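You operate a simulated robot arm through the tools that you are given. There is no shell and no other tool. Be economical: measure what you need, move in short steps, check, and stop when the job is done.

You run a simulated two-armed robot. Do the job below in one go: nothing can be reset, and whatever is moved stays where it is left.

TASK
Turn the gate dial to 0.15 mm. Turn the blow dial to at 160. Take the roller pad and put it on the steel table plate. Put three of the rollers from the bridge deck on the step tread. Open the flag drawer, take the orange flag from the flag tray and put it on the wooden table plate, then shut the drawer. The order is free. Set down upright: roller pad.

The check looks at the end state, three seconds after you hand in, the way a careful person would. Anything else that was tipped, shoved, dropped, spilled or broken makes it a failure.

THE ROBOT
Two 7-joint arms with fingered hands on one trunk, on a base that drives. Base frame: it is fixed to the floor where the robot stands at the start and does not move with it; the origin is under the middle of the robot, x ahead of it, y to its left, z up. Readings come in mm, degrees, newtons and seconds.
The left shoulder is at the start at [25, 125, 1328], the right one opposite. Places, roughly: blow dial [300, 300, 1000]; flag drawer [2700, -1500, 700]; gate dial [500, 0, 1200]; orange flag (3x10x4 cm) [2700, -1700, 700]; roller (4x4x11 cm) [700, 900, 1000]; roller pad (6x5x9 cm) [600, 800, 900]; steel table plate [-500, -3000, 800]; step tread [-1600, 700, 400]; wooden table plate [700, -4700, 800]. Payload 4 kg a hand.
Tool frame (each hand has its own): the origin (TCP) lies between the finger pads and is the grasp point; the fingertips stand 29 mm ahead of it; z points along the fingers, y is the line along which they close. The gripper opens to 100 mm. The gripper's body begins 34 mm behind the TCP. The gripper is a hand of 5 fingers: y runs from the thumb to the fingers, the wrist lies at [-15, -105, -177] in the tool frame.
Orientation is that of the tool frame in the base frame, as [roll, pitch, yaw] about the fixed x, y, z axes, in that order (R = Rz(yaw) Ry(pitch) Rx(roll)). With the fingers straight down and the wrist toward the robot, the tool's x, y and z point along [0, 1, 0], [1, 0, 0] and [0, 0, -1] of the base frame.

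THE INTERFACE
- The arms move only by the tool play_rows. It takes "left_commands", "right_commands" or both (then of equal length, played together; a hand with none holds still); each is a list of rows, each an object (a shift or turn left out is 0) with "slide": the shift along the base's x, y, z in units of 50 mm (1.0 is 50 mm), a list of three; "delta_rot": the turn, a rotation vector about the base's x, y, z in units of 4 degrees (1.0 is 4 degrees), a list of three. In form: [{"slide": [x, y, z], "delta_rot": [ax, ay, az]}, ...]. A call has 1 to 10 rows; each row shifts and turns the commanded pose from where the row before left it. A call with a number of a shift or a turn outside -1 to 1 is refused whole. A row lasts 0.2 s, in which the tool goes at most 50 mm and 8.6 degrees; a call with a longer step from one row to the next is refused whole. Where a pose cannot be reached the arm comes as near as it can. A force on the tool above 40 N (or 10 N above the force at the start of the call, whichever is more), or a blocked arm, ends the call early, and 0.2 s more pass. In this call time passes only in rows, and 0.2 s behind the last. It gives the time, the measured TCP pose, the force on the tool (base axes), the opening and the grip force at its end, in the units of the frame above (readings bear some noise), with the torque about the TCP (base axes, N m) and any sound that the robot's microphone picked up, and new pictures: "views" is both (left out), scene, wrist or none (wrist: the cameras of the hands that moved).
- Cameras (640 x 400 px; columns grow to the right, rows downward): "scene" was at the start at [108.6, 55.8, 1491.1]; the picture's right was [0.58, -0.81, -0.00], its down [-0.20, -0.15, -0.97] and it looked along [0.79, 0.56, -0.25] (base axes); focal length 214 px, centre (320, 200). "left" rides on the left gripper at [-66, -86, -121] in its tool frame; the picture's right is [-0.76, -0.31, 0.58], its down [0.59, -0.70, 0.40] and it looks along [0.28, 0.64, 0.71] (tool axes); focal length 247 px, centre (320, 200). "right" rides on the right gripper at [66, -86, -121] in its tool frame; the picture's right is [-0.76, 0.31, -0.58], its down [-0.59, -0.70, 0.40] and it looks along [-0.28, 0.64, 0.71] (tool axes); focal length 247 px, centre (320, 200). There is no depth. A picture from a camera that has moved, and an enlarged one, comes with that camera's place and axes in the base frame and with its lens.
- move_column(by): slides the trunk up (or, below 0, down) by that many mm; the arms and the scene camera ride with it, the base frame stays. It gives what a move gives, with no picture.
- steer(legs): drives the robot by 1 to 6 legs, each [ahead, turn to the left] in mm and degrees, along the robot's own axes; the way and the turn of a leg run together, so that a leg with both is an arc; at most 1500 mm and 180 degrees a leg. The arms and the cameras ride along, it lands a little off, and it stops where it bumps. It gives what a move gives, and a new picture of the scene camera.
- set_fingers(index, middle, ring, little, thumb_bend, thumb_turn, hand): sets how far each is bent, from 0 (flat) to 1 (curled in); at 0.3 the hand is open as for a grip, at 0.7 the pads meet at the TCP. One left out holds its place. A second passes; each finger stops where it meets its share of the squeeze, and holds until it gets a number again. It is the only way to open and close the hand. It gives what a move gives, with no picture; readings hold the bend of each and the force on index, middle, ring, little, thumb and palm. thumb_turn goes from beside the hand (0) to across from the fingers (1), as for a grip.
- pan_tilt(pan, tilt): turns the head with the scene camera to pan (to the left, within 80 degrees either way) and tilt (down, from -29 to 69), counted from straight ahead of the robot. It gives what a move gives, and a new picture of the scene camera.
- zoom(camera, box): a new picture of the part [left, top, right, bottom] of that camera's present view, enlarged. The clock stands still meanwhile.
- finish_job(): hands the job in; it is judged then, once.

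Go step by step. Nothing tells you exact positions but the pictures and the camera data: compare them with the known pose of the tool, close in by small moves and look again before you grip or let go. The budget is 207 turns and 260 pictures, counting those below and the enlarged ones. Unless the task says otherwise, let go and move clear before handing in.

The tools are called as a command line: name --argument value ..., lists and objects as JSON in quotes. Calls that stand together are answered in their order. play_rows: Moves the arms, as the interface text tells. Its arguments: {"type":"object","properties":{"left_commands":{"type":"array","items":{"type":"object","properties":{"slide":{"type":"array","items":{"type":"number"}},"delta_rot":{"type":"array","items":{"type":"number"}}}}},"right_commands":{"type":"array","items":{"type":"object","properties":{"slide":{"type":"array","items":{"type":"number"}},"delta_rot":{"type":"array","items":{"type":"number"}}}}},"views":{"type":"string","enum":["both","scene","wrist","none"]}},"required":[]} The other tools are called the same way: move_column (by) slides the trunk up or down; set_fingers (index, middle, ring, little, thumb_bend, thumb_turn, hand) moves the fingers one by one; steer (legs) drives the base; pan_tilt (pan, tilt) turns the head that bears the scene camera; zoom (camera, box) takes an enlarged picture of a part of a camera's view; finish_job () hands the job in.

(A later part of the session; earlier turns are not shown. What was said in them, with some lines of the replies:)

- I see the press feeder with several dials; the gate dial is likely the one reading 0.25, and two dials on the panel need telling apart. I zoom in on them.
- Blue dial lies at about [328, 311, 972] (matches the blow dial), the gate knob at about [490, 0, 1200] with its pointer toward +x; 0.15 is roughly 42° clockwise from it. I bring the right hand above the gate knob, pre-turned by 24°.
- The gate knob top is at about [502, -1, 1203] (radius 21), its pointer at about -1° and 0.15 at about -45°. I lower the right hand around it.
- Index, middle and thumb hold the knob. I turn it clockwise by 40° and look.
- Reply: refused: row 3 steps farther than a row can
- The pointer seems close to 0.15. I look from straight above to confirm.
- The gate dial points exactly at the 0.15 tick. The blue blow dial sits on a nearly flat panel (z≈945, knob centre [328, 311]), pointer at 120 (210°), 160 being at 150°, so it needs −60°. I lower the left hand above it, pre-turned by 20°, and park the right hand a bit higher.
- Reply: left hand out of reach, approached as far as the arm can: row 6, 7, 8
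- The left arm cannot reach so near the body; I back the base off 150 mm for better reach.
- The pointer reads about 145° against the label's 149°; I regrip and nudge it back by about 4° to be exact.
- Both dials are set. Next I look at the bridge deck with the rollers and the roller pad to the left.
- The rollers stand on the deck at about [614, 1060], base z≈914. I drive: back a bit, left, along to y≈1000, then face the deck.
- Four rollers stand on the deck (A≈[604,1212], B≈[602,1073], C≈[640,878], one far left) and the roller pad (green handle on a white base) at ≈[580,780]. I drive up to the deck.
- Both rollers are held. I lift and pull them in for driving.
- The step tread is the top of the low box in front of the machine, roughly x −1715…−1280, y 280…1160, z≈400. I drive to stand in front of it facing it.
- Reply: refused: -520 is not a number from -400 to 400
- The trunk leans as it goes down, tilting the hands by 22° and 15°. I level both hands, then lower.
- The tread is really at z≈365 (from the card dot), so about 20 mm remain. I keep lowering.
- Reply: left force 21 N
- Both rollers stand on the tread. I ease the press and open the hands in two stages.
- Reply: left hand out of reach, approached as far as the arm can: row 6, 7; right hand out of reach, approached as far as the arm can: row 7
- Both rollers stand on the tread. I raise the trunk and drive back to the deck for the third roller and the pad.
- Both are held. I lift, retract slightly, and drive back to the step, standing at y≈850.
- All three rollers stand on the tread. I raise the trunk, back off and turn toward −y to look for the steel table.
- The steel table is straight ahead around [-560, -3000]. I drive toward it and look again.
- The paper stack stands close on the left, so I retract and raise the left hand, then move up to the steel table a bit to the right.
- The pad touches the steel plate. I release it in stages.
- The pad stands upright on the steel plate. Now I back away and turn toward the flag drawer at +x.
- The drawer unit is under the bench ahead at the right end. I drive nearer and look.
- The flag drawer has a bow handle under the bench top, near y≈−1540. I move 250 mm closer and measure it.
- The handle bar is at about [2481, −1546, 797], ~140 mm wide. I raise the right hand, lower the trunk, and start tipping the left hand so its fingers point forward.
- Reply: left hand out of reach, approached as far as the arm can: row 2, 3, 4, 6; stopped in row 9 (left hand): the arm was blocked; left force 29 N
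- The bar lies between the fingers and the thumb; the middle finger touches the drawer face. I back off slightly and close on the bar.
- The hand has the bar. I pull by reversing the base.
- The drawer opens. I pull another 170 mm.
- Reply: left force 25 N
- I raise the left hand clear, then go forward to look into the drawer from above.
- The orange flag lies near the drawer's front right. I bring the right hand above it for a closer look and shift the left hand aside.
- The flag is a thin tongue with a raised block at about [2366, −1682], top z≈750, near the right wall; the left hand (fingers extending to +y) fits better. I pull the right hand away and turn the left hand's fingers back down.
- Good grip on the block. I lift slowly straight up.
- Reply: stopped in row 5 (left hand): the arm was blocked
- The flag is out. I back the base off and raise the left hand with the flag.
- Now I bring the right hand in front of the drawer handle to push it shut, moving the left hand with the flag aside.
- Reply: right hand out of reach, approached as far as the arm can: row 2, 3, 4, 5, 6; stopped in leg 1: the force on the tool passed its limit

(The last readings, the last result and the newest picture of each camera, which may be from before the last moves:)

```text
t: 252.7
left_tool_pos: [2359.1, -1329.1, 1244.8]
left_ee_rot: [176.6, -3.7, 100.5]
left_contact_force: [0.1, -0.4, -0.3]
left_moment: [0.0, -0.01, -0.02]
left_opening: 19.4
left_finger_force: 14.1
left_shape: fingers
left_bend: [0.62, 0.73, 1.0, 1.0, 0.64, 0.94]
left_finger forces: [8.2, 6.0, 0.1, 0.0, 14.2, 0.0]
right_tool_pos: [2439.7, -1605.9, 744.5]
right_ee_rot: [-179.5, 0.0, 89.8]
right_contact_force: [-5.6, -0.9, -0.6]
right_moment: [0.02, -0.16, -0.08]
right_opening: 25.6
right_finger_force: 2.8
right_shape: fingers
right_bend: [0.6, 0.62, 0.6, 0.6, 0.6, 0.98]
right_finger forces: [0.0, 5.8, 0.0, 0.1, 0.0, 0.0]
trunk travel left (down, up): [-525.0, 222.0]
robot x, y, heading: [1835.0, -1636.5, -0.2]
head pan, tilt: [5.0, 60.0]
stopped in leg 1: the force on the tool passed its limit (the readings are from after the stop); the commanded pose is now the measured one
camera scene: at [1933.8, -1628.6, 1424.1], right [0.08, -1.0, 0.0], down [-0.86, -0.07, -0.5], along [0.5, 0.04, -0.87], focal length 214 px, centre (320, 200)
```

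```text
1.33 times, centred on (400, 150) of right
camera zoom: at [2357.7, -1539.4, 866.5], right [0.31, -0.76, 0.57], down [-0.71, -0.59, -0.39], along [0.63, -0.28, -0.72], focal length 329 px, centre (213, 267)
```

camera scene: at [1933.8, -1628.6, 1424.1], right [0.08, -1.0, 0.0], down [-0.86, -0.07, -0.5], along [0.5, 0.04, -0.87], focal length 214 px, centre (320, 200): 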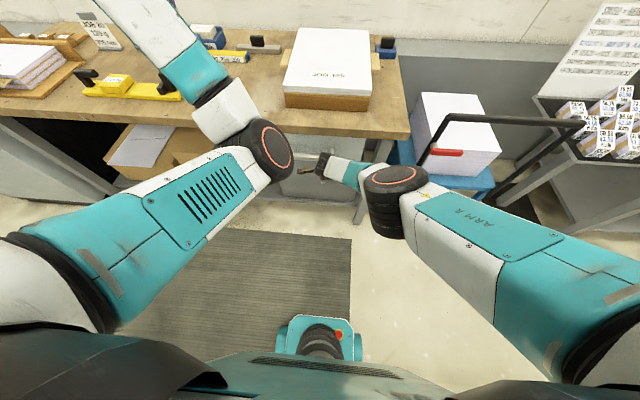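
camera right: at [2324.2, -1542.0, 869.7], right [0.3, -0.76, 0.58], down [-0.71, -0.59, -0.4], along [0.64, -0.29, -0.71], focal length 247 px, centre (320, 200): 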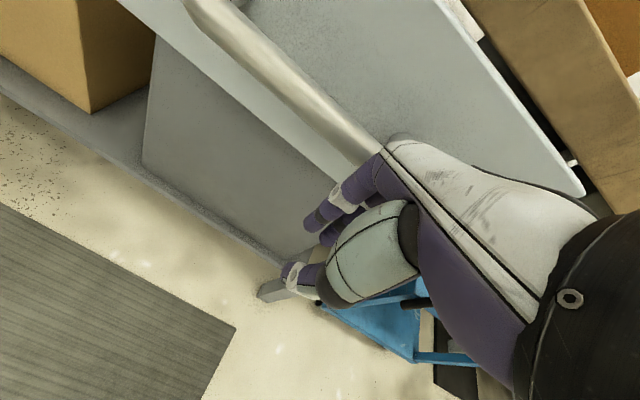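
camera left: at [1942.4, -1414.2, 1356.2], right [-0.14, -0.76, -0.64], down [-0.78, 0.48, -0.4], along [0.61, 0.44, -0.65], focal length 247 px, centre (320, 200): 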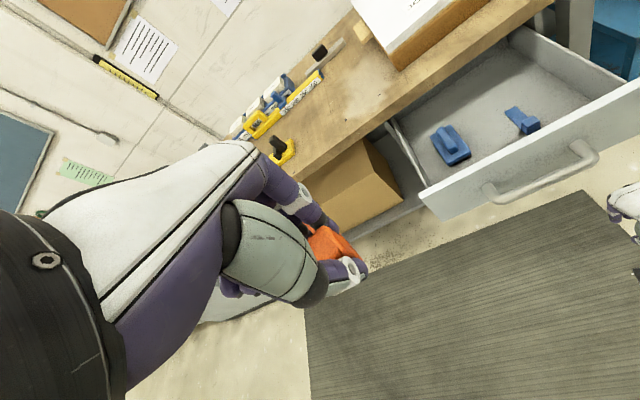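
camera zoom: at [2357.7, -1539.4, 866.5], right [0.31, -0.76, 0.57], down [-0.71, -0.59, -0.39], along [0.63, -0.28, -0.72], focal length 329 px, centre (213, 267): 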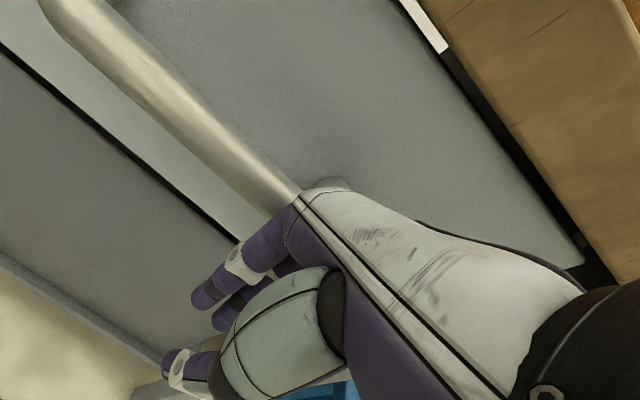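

steer --legs '[[-229, 0]]'

pan_tilt --pan 0 --tilt 35

zoom --camera "scene" --box '[240, 170, 400, 270]'

```text
t: 254.4
left_tool_pos: [2130.0, -1327.9, 1245.2]
left_ee_rot: [176.6, -3.7, 100.3]
left_contact_force: [-0.1, -0.5, -0.4]
left_moment: [0.0, 0.01, -0.03]
left_opening: 19.4
left_finger_force: 14.6
left_shape: fingers
left_bend: [0.62, 0.73, 1.0, 1.0, 0.64, 0.94]
left_finger forces: [8.2, 5.9, 0.0, 0.0, 14.2, 0.0]
right_tool_pos: [2211.1, -1606.5, 745.8]
right_ee_rot: [-179.7, -0.1, 89.6]
right_contact_force: [0.3, -0.3, 0.1]
right_moment: [-0.01, -0.01, -0.02]
right_opening: 25.7
right_finger_force: 0.1
right_shape: fingers
right_bend: [0.6, 0.6, 0.6, 0.6, 0.6, 0.98]
right_finger forces: [0.0, 0.1, 0.0, 0.0, 0.0, 0.0]
trunk travel left (down, up): [-525.0, 222.0]
robot x, y, heading: [1607.7, -1636.8, -0.6]
head pan, tilt: [5.0, 60.0]
camera scene: at [1703.1, -1627.3, 1424.2], right [0.08, -1.0, 0.0], down [-0.86, -0.07, -0.5], along [0.5, 0.04, -0.87], focal length 214 px, centre (320, 200)
```

scene: 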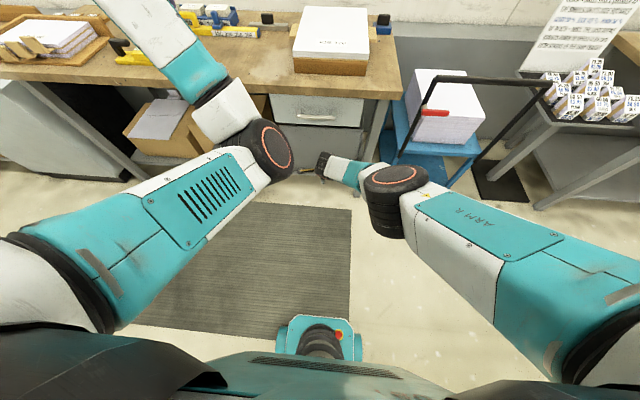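

```text
t: 255.3
left_tool_pos: [2130.2, -1327.7, 1246.4]
left_ee_rot: [176.8, -3.7, 100.3]
left_contact_force: [-0.6, 0.1, -0.8]
left_moment: [-0.01, 0.0, 0.01]
left_opening: 19.1
left_finger_force: 14.0
left_shape: fingers
left_bend: [0.62, 0.73, 1.0, 1.0, 0.64, 0.94]
left_finger forces: [8.3, 5.9, 0.0, 0.1, 14.0, 0.0]
right_tool_pos: [2212.7, -1605.3, 744.9]
right_ee_rot: [-179.6, -0.1, 89.6]
right_contact_force: [-1.2, 0.3, -0.2]
right_moment: [0.02, 0.0, 0.01]
right_opening: 25.5
right_finger_force: 0.2
right_shape: fingers
right_bend: [0.6, 0.6, 0.6, 0.6, 0.6, 0.98]
right_finger forces: [0.0, 0.0, 0.0, 0.0, 0.0, 0.1]
trunk travel left (down, up): [-525.0, 222.0]
robot x, y, heading: [1606.6, -1633.0, -0.6]
head pan, tilt: [0.0, 35.0]
camera scene: at [1726.0, -1633.3, 1458.3], right [-0.01, -1.0, 0.0], down [-0.57, 0.0, -0.82], along [0.82, -0.01, -0.57], focal length 214 px, centre (320, 200)
```

scene: 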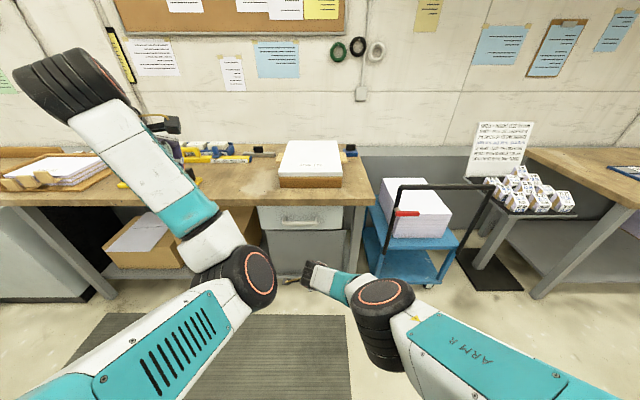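

```text
4.00 times, centred on (320, 220) of scene
camera zoom: at [1726.0, -1633.3, 1458.3], right [-0.01, -1.0, 0.0], down [-0.57, 0.0, -0.82], along [0.82, -0.01, -0.57], focal length 858 px, centre (320, 120)
```

zoom: 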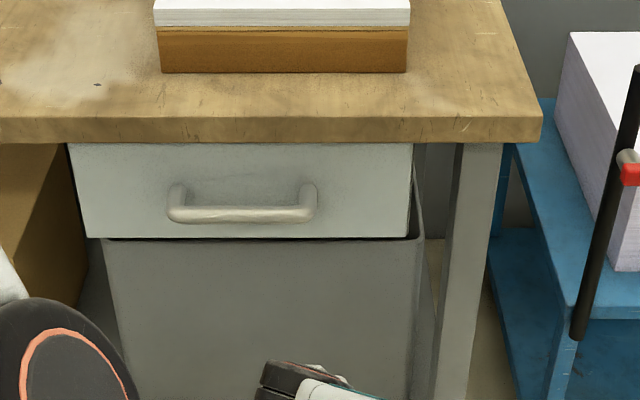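

The drawer is shut. I raise the right hand, then turn toward −y to find the way to the wooden table.

play_rows --right_commands '[{"slide": [-0.5, -0.2, 0.6]}, {"slide": [-0.5, -0.2, 0.8]}, {"slide": [-0.3, -0.2, 0.9]}, {"slide": [0, -0.3, 0.9]}, {"slide": [0, -0.3, 0.9]}, {"slide": [0, -0.3, 0.9]}, {"slide": [0, -0.3, 0.9]}, {"slide": [0, -0.3, 0.9]}, {"slide": [0, -0.3, 0.9]}]' --views "none"

steer --legs '[[-250, 0], [0, -90]]'

pan_tilt --pan 0 --tilt 18

```text
t: 257.3
left_tool_pos: [2131.2, -1327.9, 1246.0]
left_ee_rot: [176.5, -3.7, 100.3]
left_contact_force: [0.0, -0.9, 0.2]
left_moment: [-0.02, 0.03, -0.01]
left_opening: 19.4
left_finger_force: 13.8
left_shape: fingers
left_bend: [0.62, 0.73, 1.0, 1.0, 0.64, 0.94]
left_finger forces: [8.3, 5.9, 0.0, 0.0, 14.1, 0.1]
right_tool_pos: [2146.9, -1726.1, 1131.4]
right_ee_rot: [-179.7, -0.2, 89.6]
right_contact_force: [0.0, -0.4, 0.4]
right_moment: [0.02, -0.01, 0.0]
right_opening: 25.3
right_finger_force: 0.1
right_shape: fingers
right_bend: [0.6, 0.6, 0.6, 0.6, 0.6, 0.98]
right_finger forces: [0.1, 0.0, 0.0, 0.1, 0.1, 0.0]
trunk travel left (down, up): [-525.0, 222.0]
robot x, y, heading: [1605.1, -1634.6, -0.4]
head pan, tilt: [0.0, 35.0]
```

```text
t: 263.0
left_tool_pos: [1659.5, -2157.8, 1245.2]
left_ee_rot: [176.6, -3.7, 10.2]
left_contact_force: [0.4, 0.2, 0.0]
left_moment: [-0.01, 0.0, 0.01]
left_opening: 19.1
left_finger_force: 13.3
left_shape: fingers
left_bend: [0.73, 0.73, 1.0, 1.0, 0.64, 0.94]
left_finger forces: [7.7, 5.7, 0.1, 0.0, 13.3, 0.0]
right_tool_pos: [1261.4, -2173.5, 1129.1]
right_ee_rot: [-179.6, -0.2, -0.3]
right_contact_force: [0.2, -0.4, 0.3]
right_moment: [0.01, 0.01, 0.02]
right_opening: 25.5
right_finger_force: 0.1
right_shape: fingers
right_bend: [0.6, 0.6, 0.6, 0.6, 0.6, 0.98]
right_finger forces: [0.0, 0.0, 0.1, 0.0, 0.0, 0.0]
trunk travel left (down, up): [-525.0, 222.0]
robot x, y, heading: [1353.7, -1634.0, -90.8]
head pan, tilt: [0.0, 35.0]
camera scene: at [1354.2, -1750.6, 1458.3], right [-1.0, 0.01, 0.0], down [0.0, 0.57, -0.82], along [-0.01, -0.82, -0.57], focal length 214 px, centre (320, 200)
```

scene: 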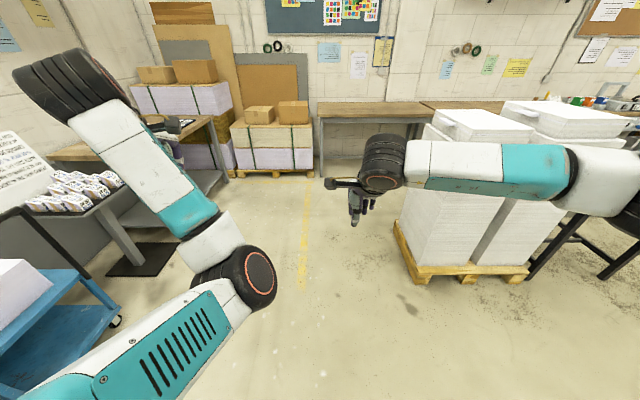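

```text
t: 263.8
left_tool_pos: [1658.9, -2157.6, 1246.0]
left_ee_rot: [176.7, -3.7, 10.3]
left_contact_force: [-0.3, 0.1, 0.1]
left_moment: [0.03, 0.02, -0.01]
left_opening: 19.0
left_finger_force: 13.3
left_shape: fingers
left_bend: [0.73, 0.73, 1.0, 1.0, 0.64, 0.94]
left_finger forces: [7.7, 5.7, 0.0, 0.1, 13.3, 0.0]
right_tool_pos: [1261.9, -2173.8, 1128.2]
right_ee_rot: [-179.6, -0.1, -0.5]
right_contact_force: [0.8, -0.3, 0.0]
right_moment: [0.01, 0.01, 0.03]
right_opening: 25.1
right_finger_force: 0.1
right_shape: fingers
right_bend: [0.6, 0.6, 0.6, 0.6, 0.6, 0.98]
right_finger forces: [0.0, 0.1, 0.0, 0.1, 0.0, 0.0]
trunk travel left (down, up): [-525.0, 222.0]
robot x, y, heading: [1351.7, -1627.9, -90.6]
head pan, tilt: [0.0, 18.0]
camera scene: at [1354.3, -1755.9, 1485.3], right [-1.0, 0.01, 0.0], down [0.0, 0.31, -0.95], along [-0.01, -0.95, -0.31], focal length 214 px, centre (320, 200)
```

scene: 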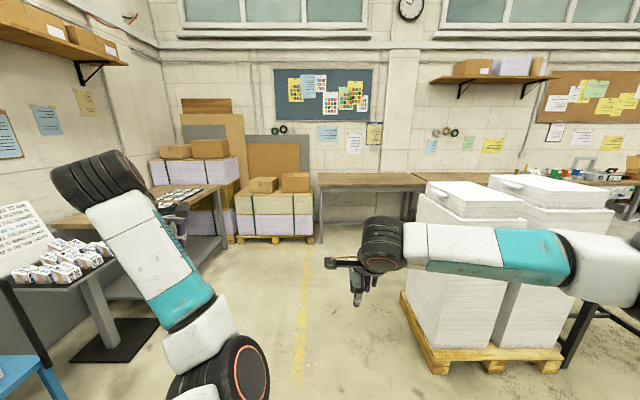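

The wooden table is ahead (x≈0…1360, front edge y≈−4300), with the paper pallet on the right. I raise the right hand and drive around the pallet.

play_rows --right_commands '[{"slide": [0, 0, 0.9]}, {"slide": [0, 0, 0.9]}, {"slide": [0, 0, 0.9]}, {"slide": [0, 0, 0.9]}]' --views "none"

steer --legs '[[1500, 0.6], [620, 0]]'

```text
t: 264.8
left_tool_pos: [1660.3, -2157.3, 1245.0]
left_ee_rot: [176.6, -3.6, 10.3]
left_contact_force: [0.2, -0.3, -0.4]
left_moment: [0.02, 0.02, 0.02]
left_opening: 19.0
left_finger_force: 13.4
left_shape: fingers
left_bend: [0.73, 0.73, 1.0, 1.0, 0.64, 0.94]
left_finger forces: [7.7, 5.7, 0.1, 0.0, 13.3, 0.1]
right_tool_pos: [1261.9, -2172.1, 1309.6]
right_ee_rot: [-179.6, -0.1, -0.5]
right_contact_force: [-0.1, -0.6, -0.2]
right_moment: [-0.03, -0.01, -0.01]
right_opening: 25.5
right_finger_force: 0.1
right_shape: fingers
right_bend: [0.6, 0.6, 0.6, 0.6, 0.6, 0.98]
right_finger forces: [0.0, 0.0, 0.1, 0.0, 0.0, 0.1]
trunk travel left (down, up): [-525.0, 222.0]
robot x, y, heading: [1352.6, -1631.4, -90.3]
head pan, tilt: [0.0, 18.0]
```

```text
t: 275.3
left_tool_pos: [1659.8, -4284.9, 1245.2]
left_ee_rot: [176.7, -3.7, 10.9]
left_contact_force: [0.6, 0.3, 0.0]
left_moment: [-0.02, 0.0, 0.0]
left_opening: 18.9
left_finger_force: 13.3
left_shape: fingers
left_bend: [0.73, 0.73, 1.0, 1.0, 0.64, 0.94]
left_finger forces: [7.7, 5.6, 0.0, 0.1, 13.3, 0.0]
right_tool_pos: [1260.8, -4302.8, 1308.2]
right_ee_rot: [-179.6, -0.1, 0.1]
right_contact_force: [0.6, -1.5, -0.5]
right_moment: [0.02, 0.03, 0.0]
right_opening: 25.8
right_finger_force: 0.1
right_shape: fingers
right_bend: [0.6, 0.6, 0.6, 0.6, 0.6, 0.98]
right_finger forces: [0.1, 0.0, 0.0, 0.1, 0.0, 0.0]
trunk travel left (down, up): [-525.0, 222.0]
robot x, y, heading: [1348.7, -3758.1, -89.8]
head pan, tilt: [0.0, 18.0]
camera scene: at [1350.8, -3885.0, 1485.4], right [-1.0, 0.0, 0.0], down [0.0, 0.31, -0.95], along [0.0, -0.95, -0.31], focal length 214 px, centre (320, 200)
```

scene: 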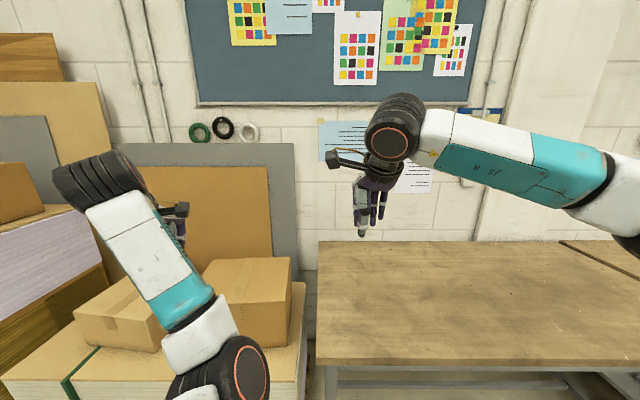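

steer --legs '[[-40, 0], [0, -90], [430, 0], [0, 90]]'

pan_tilt --pan 0 --tilt 40

```text
t: 286.1
left_tool_pos: [1226.8, -4243.8, 1245.6]
left_ee_rot: [176.6, -3.6, 10.5]
left_contact_force: [1.4, 0.9, -1.4]
left_moment: [-0.01, -0.02, 0.02]
left_opening: 17.9
left_finger_force: 12.7
left_shape: fingers
left_bend: [0.73, 0.73, 1.0, 1.0, 0.65, 0.94]
left_finger forces: [7.2, 5.2, 0.0, 0.1, 12.5, 0.0]
right_tool_pos: [827.6, -4260.6, 1309.1]
right_ee_rot: [-179.6, -0.1, -0.1]
right_contact_force: [0.1, -0.7, 0.3]
right_moment: [0.0, 0.02, -0.03]
right_opening: 25.8
right_finger_force: 0.0
right_shape: fingers
right_bend: [0.6, 0.6, 0.6, 0.6, 0.6, 0.98]
right_finger forces: [0.0, 0.1, 0.1, 0.1, 0.0, 0.0]
trunk travel left (down, up): [-525.0, 222.0]
robot x, y, heading: [920.1, -3722.2, -90.2]
head pan, tilt: [0.0, 18.0]
camera scene: at [920.1, -3843.1, 1485.4], right [-1.0, 0.0, 0.0], down [0.0, 0.31, -0.95], along [0.0, -0.95, -0.31], focal length 214 px, centre (320, 200)
```

scene: 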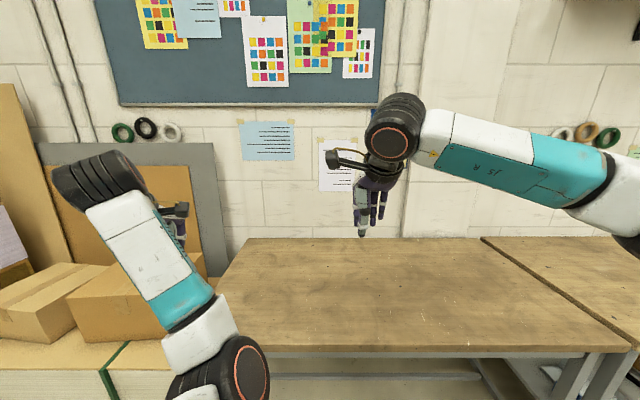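

```text
t: 286.9
left_tool_pos: [1226.5, -4243.1, 1247.0]
left_ee_rot: [176.6, -3.8, 10.5]
left_contact_force: [-0.2, 0.2, -0.9]
left_moment: [-0.04, -0.02, 0.01]
left_opening: 18.0
left_finger_force: 12.6
left_shape: fingers
left_bend: [0.73, 0.73, 1.0, 1.0, 0.65, 0.94]
left_finger forces: [7.3, 5.2, 0.0, 0.0, 12.4, 0.0]
right_tool_pos: [829.3, -4261.6, 1308.9]
right_ee_rot: [-179.6, 0.0, -0.1]
right_contact_force: [-0.2, -0.6, -0.4]
right_moment: [-0.01, 0.01, -0.03]
right_opening: 25.4
right_finger_force: 0.2
right_shape: fingers
right_bend: [0.6, 0.6, 0.6, 0.6, 0.6, 0.98]
right_finger forces: [0.0, 0.0, 0.0, 0.1, 0.0, 0.0]
trunk travel left (down, up): [-525.0, 222.0]
robot x, y, heading: [917.8, -3719.0, -90.1]
head pan, tilt: [0.0, 40.0]
camera scene: at [920.0, -3834.8, 1450.8], right [-1.0, 0.0, 0.0], down [0.0, 0.64, -0.77], along [0.0, -0.77, -0.64], focal length 214 px, centre (320, 200)
```

scene: 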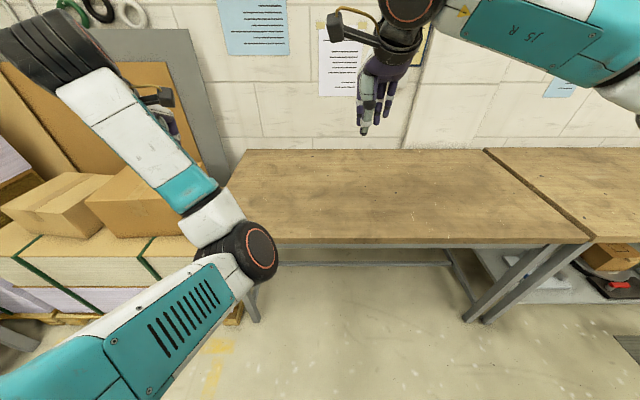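

I move 130 mm closer, then level the hand and bring the flag over the wooden plate.

steer --legs '[[130, 0]]'

play_rows --left_commands '[{"slide": [-0.28, -0.25, -0.8], "delta_rot": [0.17, 0.265, 0]}, {"slide": [-0.28, -0.25, -0.8], "delta_rot": [0.17, 0.265, 0]}, {"slide": [-0.28, -0.25, -0.8], "delta_rot": [0.17, 0.265, 0]}, {"slide": [-0.28, -0.25, -0.8], "delta_rot": [0.17, 0.265, 0]}, {"slide": [-0.28, -0.25, -0.8]}, {"slide": [-0.28, -0.25, -0.8]}, {"slide": [-0.28, -0.25, -0.5]}]' --views "both"

```text
t: 288.2
left_tool_pos: [1225.8, -4373.5, 1244.5]
left_ee_rot: [176.7, -3.7, 10.5]
left_contact_force: [0.2, 0.7, -0.6]
left_moment: [-0.02, 0.01, 0.01]
left_opening: 18.2
left_finger_force: 12.4
left_shape: fingers
left_bend: [0.73, 0.73, 1.0, 1.0, 0.65, 0.94]
left_finger forces: [7.3, 5.3, 0.0, 0.0, 12.6, 0.0]
right_tool_pos: [829.5, -4390.5, 1309.2]
right_ee_rot: [-179.7, -0.1, -0.2]
right_contact_force: [-0.2, -0.3, -0.1]
right_moment: [-0.01, 0.02, -0.01]
right_opening: 25.3
right_finger_force: 0.1
right_shape: fingers
right_bend: [0.6, 0.6, 0.6, 0.6, 0.6, 0.98]
right_finger forces: [0.0, 0.0, 0.1, 0.1, 0.1, 0.0]
trunk travel left (down, up): [-525.0, 222.0]
robot x, y, heading: [919.4, -3847.4, -89.9]
head pan, tilt: [0.0, 40.0]
camera scene: at [919.5, -3965.0, 1450.7], right [-1.0, 0.0, 0.0], down [0.0, 0.64, -0.77], along [0.0, -0.77, -0.64], focal length 214 px, centre (320, 200)
```

scene: 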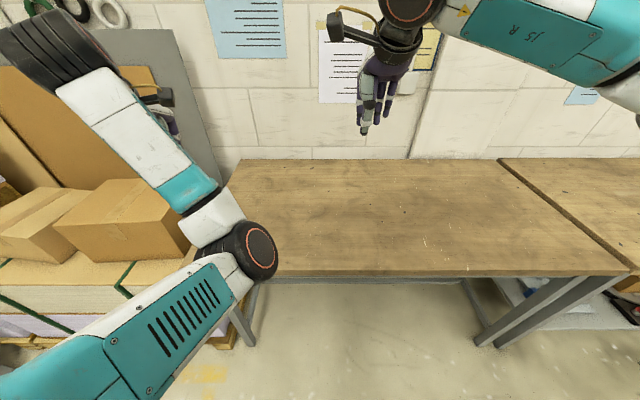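

```text
t: 289.8
left_tool_pos: [1128.7, -4459.0, 980.1]
left_ee_rot: [-180.0, 0.1, 10.4]
left_contact_force: [-0.3, 0.0, -0.6]
left_moment: [0.0, 0.03, -0.01]
left_opening: 17.9
left_finger_force: 13.0
left_shape: fingers
left_bend: [0.73, 0.73, 1.0, 1.0, 0.65, 0.94]
left_finger forces: [7.2, 5.2, 0.0, 0.0, 12.4, 0.0]
right_tool_pos: [828.5, -4389.4, 1309.6]
right_ee_rot: [-179.6, -0.2, -0.2]
right_contact_force: [0.7, -0.3, -0.2]
right_moment: [0.02, -0.02, 0.01]
right_opening: 25.6
right_finger_force: 0.0
right_shape: fingers
right_bend: [0.6, 0.6, 0.6, 0.6, 0.6, 0.98]
right_finger forces: [0.0, 0.0, 0.1, 0.0, 0.1, 0.0]
trunk travel left (down, up): [-525.0, 222.0]
robot x, y, heading: [921.3, -3850.0, -90.0]
head pan, tilt: [0.0, 40.0]
camera scene: at [919.4, -3964.2, 1450.7], right [-1.0, 0.0, 0.0], down [0.0, 0.64, -0.77], along [0.0, -0.77, -0.64], focal length 214 px, centre (320, 200)
camera left: at [1048.1, -4387.6, 1100.2], right [-0.8, 0.17, -0.58], down [0.45, 0.8, -0.4], along [0.39, -0.58, -0.71], focal length 247 px, centre (320, 200)
```

scene: 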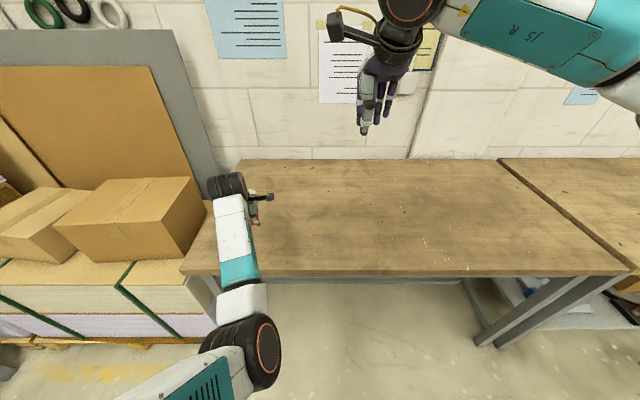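
left: 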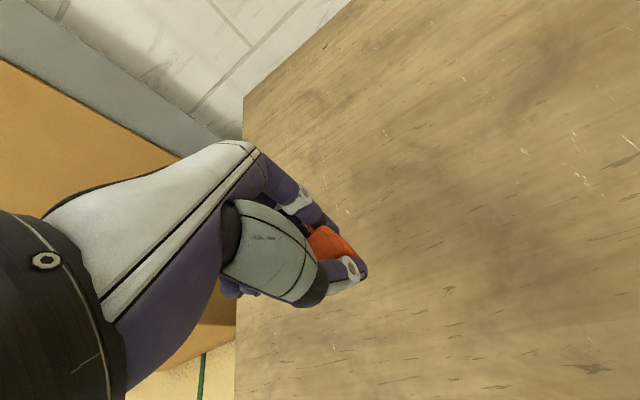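

play_rows --left_commands '[{"slide": [-0.5, 0, -0.4]}, {"slide": [-0.5, 0, -0.4]}, {"slide": [-0.5, 0, -0.3]}, {"slide": [0, 0, -0.15]}]' --views "wrist"

```text
t: 290.8
left_tool_pos: [1054.0, -4460.1, 917.2]
left_ee_rot: [180.0, 0.0, 10.4]
left_contact_force: [0.3, 0.5, -0.4]
left_moment: [-0.02, -0.05, 0.0]
left_opening: 17.8
left_finger_force: 12.5
left_shape: fingers
left_bend: [0.73, 0.73, 1.0, 1.0, 0.65, 0.94]
left_finger forces: [7.1, 5.1, 0.0, 0.0, 12.4, 0.0]
right_tool_pos: [828.8, -4389.3, 1309.1]
right_ee_rot: [-179.7, -0.1, -0.2]
right_contact_force: [0.9, 0.6, -0.3]
right_moment: [-0.01, 0.01, 0.02]
right_opening: 25.4
right_finger_force: 0.0
right_shape: fingers
right_bend: [0.6, 0.6, 0.6, 0.6, 0.6, 0.98]
right_finger forces: [0.0, 0.0, 0.0, 0.0, 0.0, 0.0]
trunk travel left (down, up): [-525.0, 222.0]
robot x, y, heading: [920.8, -3847.0, -90.2]
head pan, tilt: [0.0, 40.0]
camera left: at [973.1, -4387.6, 1038.3], right [-0.8, 0.16, -0.58], down [0.45, 0.8, -0.4], along [0.39, -0.58, -0.71], focal length 247 px, centre (320, 200)
```

left: 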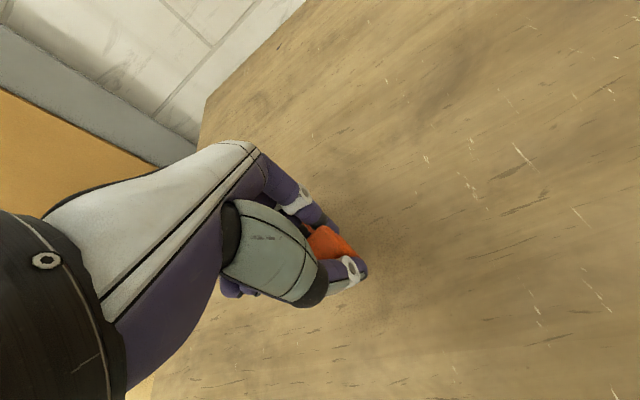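

play_rows --left_commands '[{"slide": [0, 0, -0.1]}, {"slide": [0, 0, -0.08]}, {"slide": [0, 0, 0]}]' --views "none"

play_rows --left_commands '[{"slide": [0, 0, -0.06]}, {"slide": [0, 0, -0.03]}, {"slide": [0, 0, 0]}]' --views "none"

```text
t: 291.6
left_tool_pos: [1052.0, -4460.3, 909.5]
left_ee_rot: [-179.9, 0.0, 10.4]
left_contact_force: [-0.3, 0.6, 0.8]
left_moment: [-0.02, -0.01, 0.01]
left_opening: 18.1
left_finger_force: 12.3
left_shape: fingers
left_bend: [0.73, 0.73, 1.0, 1.0, 0.65, 0.94]
left_finger forces: [7.2, 5.2, 0.1, 0.0, 12.4, 0.0]
right_tool_pos: [827.9, -4389.2, 1310.0]
right_ee_rot: [-179.6, -0.1, -0.1]
right_contact_force: [-0.3, -0.1, 0.8]
right_moment: [0.02, 0.0, 0.03]
right_opening: 25.3
right_finger_force: 0.1
right_shape: fingers
right_bend: [0.6, 0.6, 0.6, 0.6, 0.6, 0.98]
right_finger forces: [0.1, 0.0, 0.1, 0.1, 0.0, 0.0]
trunk travel left (down, up): [-525.0, 222.0]
robot x, y, heading: [922.0, -3848.8, -90.1]
head pan, tilt: [0.0, 40.0]
```

```text
t: 292.4
left_tool_pos: [1053.7, -4460.2, 904.7]
left_ee_rot: [180.0, 0.0, 10.4]
left_contact_force: [0.2, 0.4, 0.0]
left_moment: [0.0, 0.01, 0.01]
left_opening: 18.0
left_finger_force: 12.6
left_shape: fingers
left_bend: [0.73, 0.73, 1.0, 1.0, 0.65, 0.94]
left_finger forces: [7.1, 5.2, 0.0, 0.1, 12.5, 0.0]
right_tool_pos: [829.1, -4390.2, 1309.0]
right_ee_rot: [-179.7, -0.1, -0.2]
right_contact_force: [-0.6, 0.4, -0.2]
right_moment: [0.01, 0.03, 0.03]
right_opening: 25.6
right_finger_force: 0.1
right_shape: fingers
right_bend: [0.6, 0.6, 0.6, 0.6, 0.6, 0.98]
right_finger forces: [0.0, 0.0, 0.0, 0.1, 0.0, 0.0]
trunk travel left (down, up): [-525.0, 222.0]
robot x, y, heading: [916.8, -3843.1, -90.3]
head pan, tilt: [0.0, 40.0]
```

play_rows --left_commands '[{"slide": [0, 0, -0.06]}, {"slide": [0, 0, -0.04]}, {"slide": [0, 0, 0]}]' --views "none"

play_rows --left_commands '[{"slide": [0, 0, -0.06]}, {"slide": [0, 0, -0.02]}, {"slide": [0, 0, 0]}]' --views "wrist"

```text
t: 293.2
left_tool_pos: [1053.6, -4460.8, 899.8]
left_ee_rot: [-179.9, 0.0, 10.4]
left_contact_force: [-0.4, 0.5, 0.1]
left_moment: [0.02, 0.01, 0.02]
left_opening: 17.8
left_finger_force: 12.7
left_shape: fingers
left_bend: [0.73, 0.73, 1.0, 1.0, 0.65, 0.94]
left_finger forces: [7.2, 5.2, 0.1, 0.1, 12.6, 0.1]
right_tool_pos: [829.0, -4389.6, 1309.4]
right_ee_rot: [-179.6, -0.1, -0.3]
right_contact_force: [-0.4, -0.5, 0.0]
right_moment: [0.01, 0.01, 0.04]
right_opening: 25.5
right_finger_force: 0.1
right_shape: fingers
right_bend: [0.6, 0.6, 0.6, 0.6, 0.6, 0.98]
right_finger forces: [0.0, 0.1, 0.0, 0.0, 0.1, 0.0]
trunk travel left (down, up): [-525.0, 222.0]
robot x, y, heading: [917.7, -3846.5, -90.1]
head pan, tilt: [0.0, 40.0]
```

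```text
t: 294.0
left_tool_pos: [1053.1, -4459.8, 895.5]
left_ee_rot: [-179.9, 0.0, 10.3]
left_contact_force: [-0.7, -0.4, -1.1]
left_moment: [0.0, 0.04, 0.0]
left_opening: 17.7
left_finger_force: 12.8
left_shape: fingers
left_bend: [0.73, 0.73, 1.0, 1.0, 0.65, 0.94]
left_finger forces: [7.2, 5.3, 0.0, 0.0, 12.5, 0.0]
right_tool_pos: [828.4, -4390.1, 1309.3]
right_ee_rot: [-179.6, -0.1, -0.2]
right_contact_force: [-0.2, -0.5, 1.0]
right_moment: [0.02, 0.01, 0.02]
right_opening: 25.5
right_finger_force: 0.0
right_shape: fingers
right_bend: [0.6, 0.6, 0.6, 0.6, 0.6, 0.98]
right_finger forces: [0.0, 0.0, 0.0, 0.0, 0.0, 0.0]
trunk travel left (down, up): [-525.0, 222.0]
robot x, y, heading: [919.2, -3850.2, -90.3]
head pan, tilt: [0.0, 40.0]
camera left: at [972.9, -4388.0, 1016.4], right [-0.8, 0.17, -0.58], down [0.45, 0.8, -0.4], along [0.39, -0.58, -0.71], focal length 247 px, centre (320, 200)
```

left: 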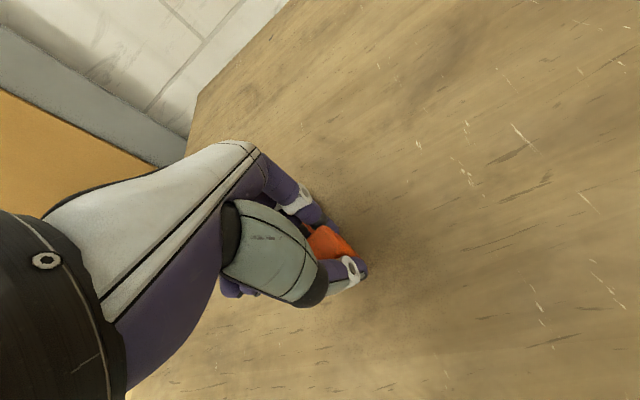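

play_rows --left_commands '[{"slide": [0, 0, -0.08]}, {"slide": [0, 0, -0.06]}, {"slide": [0, 0, 0]}]' --views "none"

play_rows --left_commands '[{"slide": [0, 0, -0.08]}, {"slide": [0, 0, -0.06]}, {"slide": [0, 0, 0]}]' --views "none"

```text
t: 294.8
left_tool_pos: [1053.0, -4461.1, 887.9]
left_ee_rot: [-179.9, 0.0, 10.4]
left_contact_force: [-0.3, -0.8, -0.4]
left_moment: [0.0, -0.01, 0.03]
left_opening: 17.9
left_finger_force: 12.1
left_shape: fingers
left_bend: [0.73, 0.73, 1.0, 1.0, 0.65, 0.94]
left_finger forces: [7.3, 5.2, 0.0, 0.0, 12.5, 0.0]
right_tool_pos: [828.1, -4390.1, 1308.8]
right_ee_rot: [-179.5, -0.1, -0.2]
right_contact_force: [-0.7, 0.4, 1.1]
right_moment: [0.03, -0.04, 0.01]
right_opening: 25.6
right_finger_force: 0.0
right_shape: fingers
right_bend: [0.6, 0.6, 0.6, 0.6, 0.6, 0.98]
right_finger forces: [0.0, 0.0, 0.1, 0.1, 0.0, 0.1]
trunk travel left (down, up): [-525.0, 222.0]
robot x, y, heading: [919.4, -3849.6, -90.5]
head pan, tilt: [0.0, 40.0]
```

```text
t: 295.6
left_tool_pos: [1054.0, -4460.3, 883.7]
left_ee_rot: [179.8, 0.0, 10.3]
left_contact_force: [3.3, 1.0, 13.5]
left_moment: [0.15, 0.07, -0.05]
left_opening: 17.4
left_finger_force: 15.7
left_shape: fingers
left_bend: [0.73, 0.73, 1.0, 1.0, 0.66, 0.94]
left_finger forces: [10.0, 6.6, 0.1, 0.0, 15.0, 0.0]
right_tool_pos: [828.4, -4388.7, 1309.1]
right_ee_rot: [-179.6, -0.1, -0.2]
right_contact_force: [-0.4, 0.1, -0.5]
right_moment: [-0.01, 0.0, 0.04]
right_opening: 25.5
right_finger_force: 0.2
right_shape: fingers
right_bend: [0.6, 0.6, 0.6, 0.6, 0.6, 0.98]
right_finger forces: [0.0, 0.0, 0.1, 0.1, 0.1, 0.0]
trunk travel left (down, up): [-525.0, 222.0]
robot x, y, heading: [919.6, -3848.3, -90.1]
head pan, tilt: [0.0, 40.0]
```

Contact with the table. I ease slightly, release and lift away.

play_rows --left_commands '[{"slide": [0, 0, 0.04]}, {"slide": [0, 0, 0]}]' --views "none"

set_fingers --hand "left" --index 0.58 --middle 0.58 --thumb_bend 0.56

set_fingers --hand "left" --index 0.35 --middle 0.35 --thumb_bend 0.35

play_rows --left_commands '[{"slide": [0, 0, 0.3]}, {"slide": [0, 0, 0.7]}, {"slide": [0, 0, 0.9]}, {"slide": [0, 0, 0.9]}, {"slide": [0, 0, 0.9]}]' --views "both"

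```text
t: 296.2
left_tool_pos: [1052.7, -4459.0, 882.8]
left_ee_rot: [-179.9, 0.0, 10.4]
left_contact_force: [1.3, 0.3, 9.4]
left_moment: [0.06, 0.11, -0.01]
left_opening: 17.8
left_finger_force: 15.3
left_shape: fingers
left_bend: [0.73, 0.73, 1.0, 1.0, 0.66, 0.94]
left_finger forces: [9.9, 5.9, 0.1, 0.0, 14.3, 0.0]
right_tool_pos: [828.3, -4389.4, 1309.8]
right_ee_rot: [-179.5, 0.0, -0.1]
right_contact_force: [0.6, -0.3, 0.7]
right_moment: [-0.01, 0.01, 0.02]
right_opening: 25.5
right_finger_force: 0.0
right_shape: fingers
right_bend: [0.6, 0.6, 0.6, 0.6, 0.6, 0.98]
right_finger forces: [0.0, 0.1, 0.0, 0.0, 0.1, 0.0]
trunk travel left (down, up): [-525.0, 222.0]
robot x, y, heading: [919.6, -3843.3, -90.5]
head pan, tilt: [0.0, 40.0]
```

```text
t: 297.2
left_tool_pos: [1052.1, -4459.1, 884.4]
left_ee_rot: [180.0, 0.0, 10.5]
left_contact_force: [-0.7, 0.5, 7.3]
left_moment: [-0.08, -0.01, 0.05]
left_opening: 33.5
left_finger_force: 3.5
left_shape: fingers
left_bend: [0.57, 0.6, 1.0, 1.0, 0.56, 0.97]
left_finger forces: [0.0, 6.8, 0.0, 0.0, 0.0, 0.0]
right_tool_pos: [828.3, -4389.0, 1309.0]
right_ee_rot: [-179.6, -0.1, -0.2]
right_contact_force: [0.0, 0.0, -0.2]
right_moment: [0.01, 0.0, 0.03]
right_opening: 25.6
right_finger_force: 0.1
right_shape: fingers
right_bend: [0.6, 0.6, 0.6, 0.6, 0.6, 0.98]
right_finger forces: [0.1, 0.1, 0.0, 0.1, 0.0, 0.0]
trunk travel left (down, up): [-525.0, 222.0]
robot x, y, heading: [921.0, -3848.0, -90.4]
head pan, tilt: [0.0, 40.0]
```

```text
t: 298.2
left_tool_pos: [1052.1, -4460.5, 883.2]
left_ee_rot: [-179.9, 0.0, 10.5]
left_contact_force: [0.2, 0.7, 1.6]
left_moment: [-0.07, -0.01, 0.0]
left_opening: 86.7
left_finger_force: 0.2
left_shape: fingers
left_bend: [0.35, 0.35, 1.0, 1.0, 0.35, 0.97]
left_finger forces: [0.0, 1.3, 0.0, 0.1, 0.0, 0.1]
right_tool_pos: [828.3, -4389.9, 1308.6]
right_ee_rot: [-179.6, -0.1, -0.3]
right_contact_force: [-0.8, -0.1, -0.2]
right_moment: [0.03, 0.01, -0.04]
right_opening: 25.4
right_finger_force: 0.1
right_shape: fingers
right_bend: [0.6, 0.6, 0.6, 0.6, 0.6, 0.98]
right_finger forces: [0.0, 0.1, 0.0, 0.0, 0.0, 0.1]
trunk travel left (down, up): [-525.0, 222.0]
robot x, y, heading: [918.1, -3848.1, -90.4]
head pan, tilt: [0.0, 40.0]
```

```text
t: 299.4
left_tool_pos: [1053.3, -4461.7, 1069.7]
left_ee_rot: [-179.9, 0.0, 10.4]
left_contact_force: [-0.5, 0.0, -0.6]
left_moment: [-0.04, -0.01, -0.01]
left_opening: 86.5
left_finger_force: 0.2
left_shape: fingers
left_bend: [0.35, 0.35, 1.0, 1.0, 0.35, 0.97]
left_finger forces: [0.0, 0.0, 0.0, 0.0, 0.0, 0.0]
right_tool_pos: [828.8, -4390.0, 1309.5]
right_ee_rot: [-179.6, -0.1, -0.2]
right_contact_force: [-0.4, -0.3, -0.6]
right_moment: [0.0, -0.01, 0.01]
right_opening: 25.5
right_finger_force: 0.0
right_shape: fingers
right_bend: [0.6, 0.6, 0.6, 0.6, 0.6, 0.98]
right_finger forces: [0.0, 0.0, 0.0, 0.0, 0.0, 0.0]
trunk travel left (down, up): [-525.0, 222.0]
robot x, y, heading: [918.7, -3850.2, -90.5]
head pan, tilt: [0.0, 40.0]
camera scene: at [919.4, -3963.9, 1450.8], right [-1.0, 0.0, 0.0], down [0.0, 0.64, -0.77], along [0.0, -0.77, -0.64], focal length 214 px, centre (320, 200)
camera left: at [972.7, -4388.6, 1190.2], right [-0.8, 0.17, -0.58], down [0.45, 0.8, -0.4], along [0.39, -0.58, -0.71], focal length 247 px, centre (320, 200)
```

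scene: 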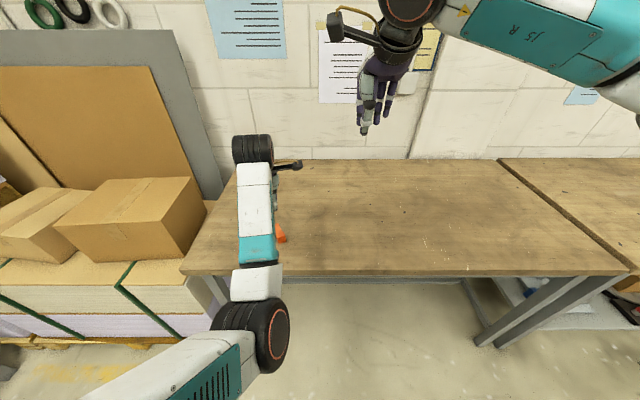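
left: 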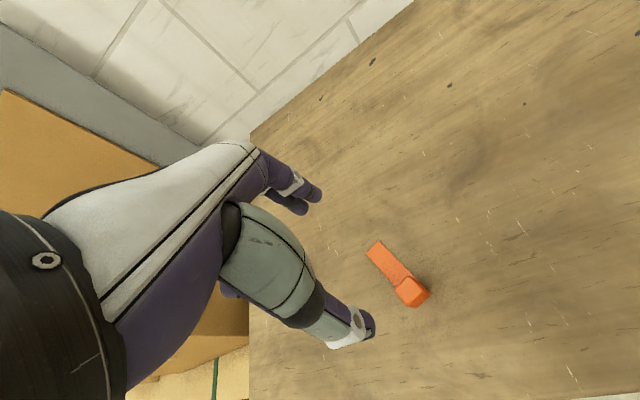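

The flag lies upright on the wooden table. I back away and then hand in.

steer --legs '[[-150, 0]]'

zoom --camera "scene" --box '[180, 120, 420, 270]'

```text
t: 300.8
left_tool_pos: [1054.1, -4309.1, 1069.4]
left_ee_rot: [179.9, -0.1, 10.5]
left_contact_force: [0.1, 0.3, 0.1]
left_moment: [-0.01, -0.01, -0.01]
left_opening: 86.7
left_finger_force: 0.0
left_shape: fingers
left_bend: [0.35, 0.35, 1.0, 1.0, 0.35, 0.97]
left_finger forces: [0.0, 0.0, 0.1, 0.0, 0.1, 0.1]
right_tool_pos: [828.9, -4238.0, 1309.9]
right_ee_rot: [-179.7, -0.1, 0.0]
right_contact_force: [0.2, -0.5, 0.6]
right_moment: [-0.03, -0.03, 0.01]
right_opening: 25.5
right_finger_force: 0.0
right_shape: fingers
right_bend: [0.6, 0.6, 0.6, 0.6, 0.6, 0.98]
right_finger forces: [0.0, 0.0, 0.1, 0.1, 0.0, 0.0]
trunk travel left (down, up): [-525.0, 222.0]
robot x, y, heading: [919.8, -3696.8, -90.2]
head pan, tilt: [0.0, 40.0]
camera scene: at [920.1, -3811.7, 1450.9], right [-1.0, 0.0, 0.0], down [0.0, 0.64, -0.77], along [0.0, -0.77, -0.64], focal length 214 px, centre (320, 200)
```

scene: 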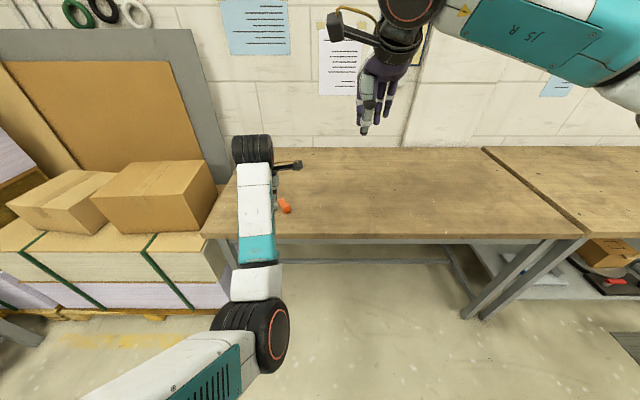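

```text
2.67 times, centred on (300, 195) of scene
camera zoom: at [920.1, -3811.7, 1450.9], right [-1.0, 0.0, 0.0], down [0.0, 0.64, -0.77], along [0.0, -0.77, -0.64], focal length 572 px, centre (373, 213)
```

zoom: 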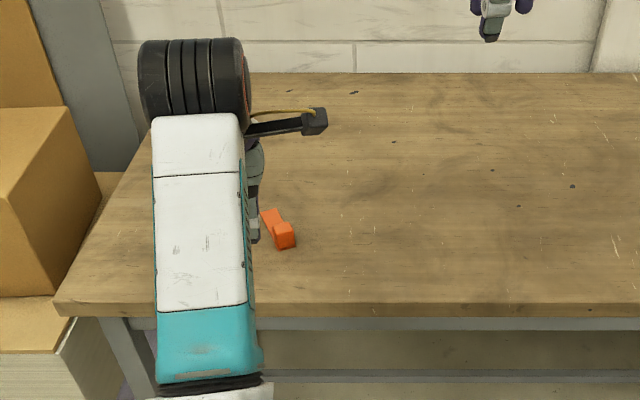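

finish_job

```text
The job is handed in.
```

I finished every part of the task and handed it in. The one thing I judged without a close look is the drawer being fully shut.

- **Gate dial:** it points at the 0.15 mm tick.
- **Blow dial:** the blue dial points at 160 g. I took it to be the blow dial because it is the one at the listed position.
- **Roller pad:** it stands upright on the steel table plate.
- **Rollers:** three stand upright on the step tread, and the fourth is still on the bridge deck.
- **Orange flag:** it lies on the wooden table plate.
- **Flag drawer:** I pushed it until it hit its stop. A picture taken afterwards showed the handle within about 10 mm of where it started.
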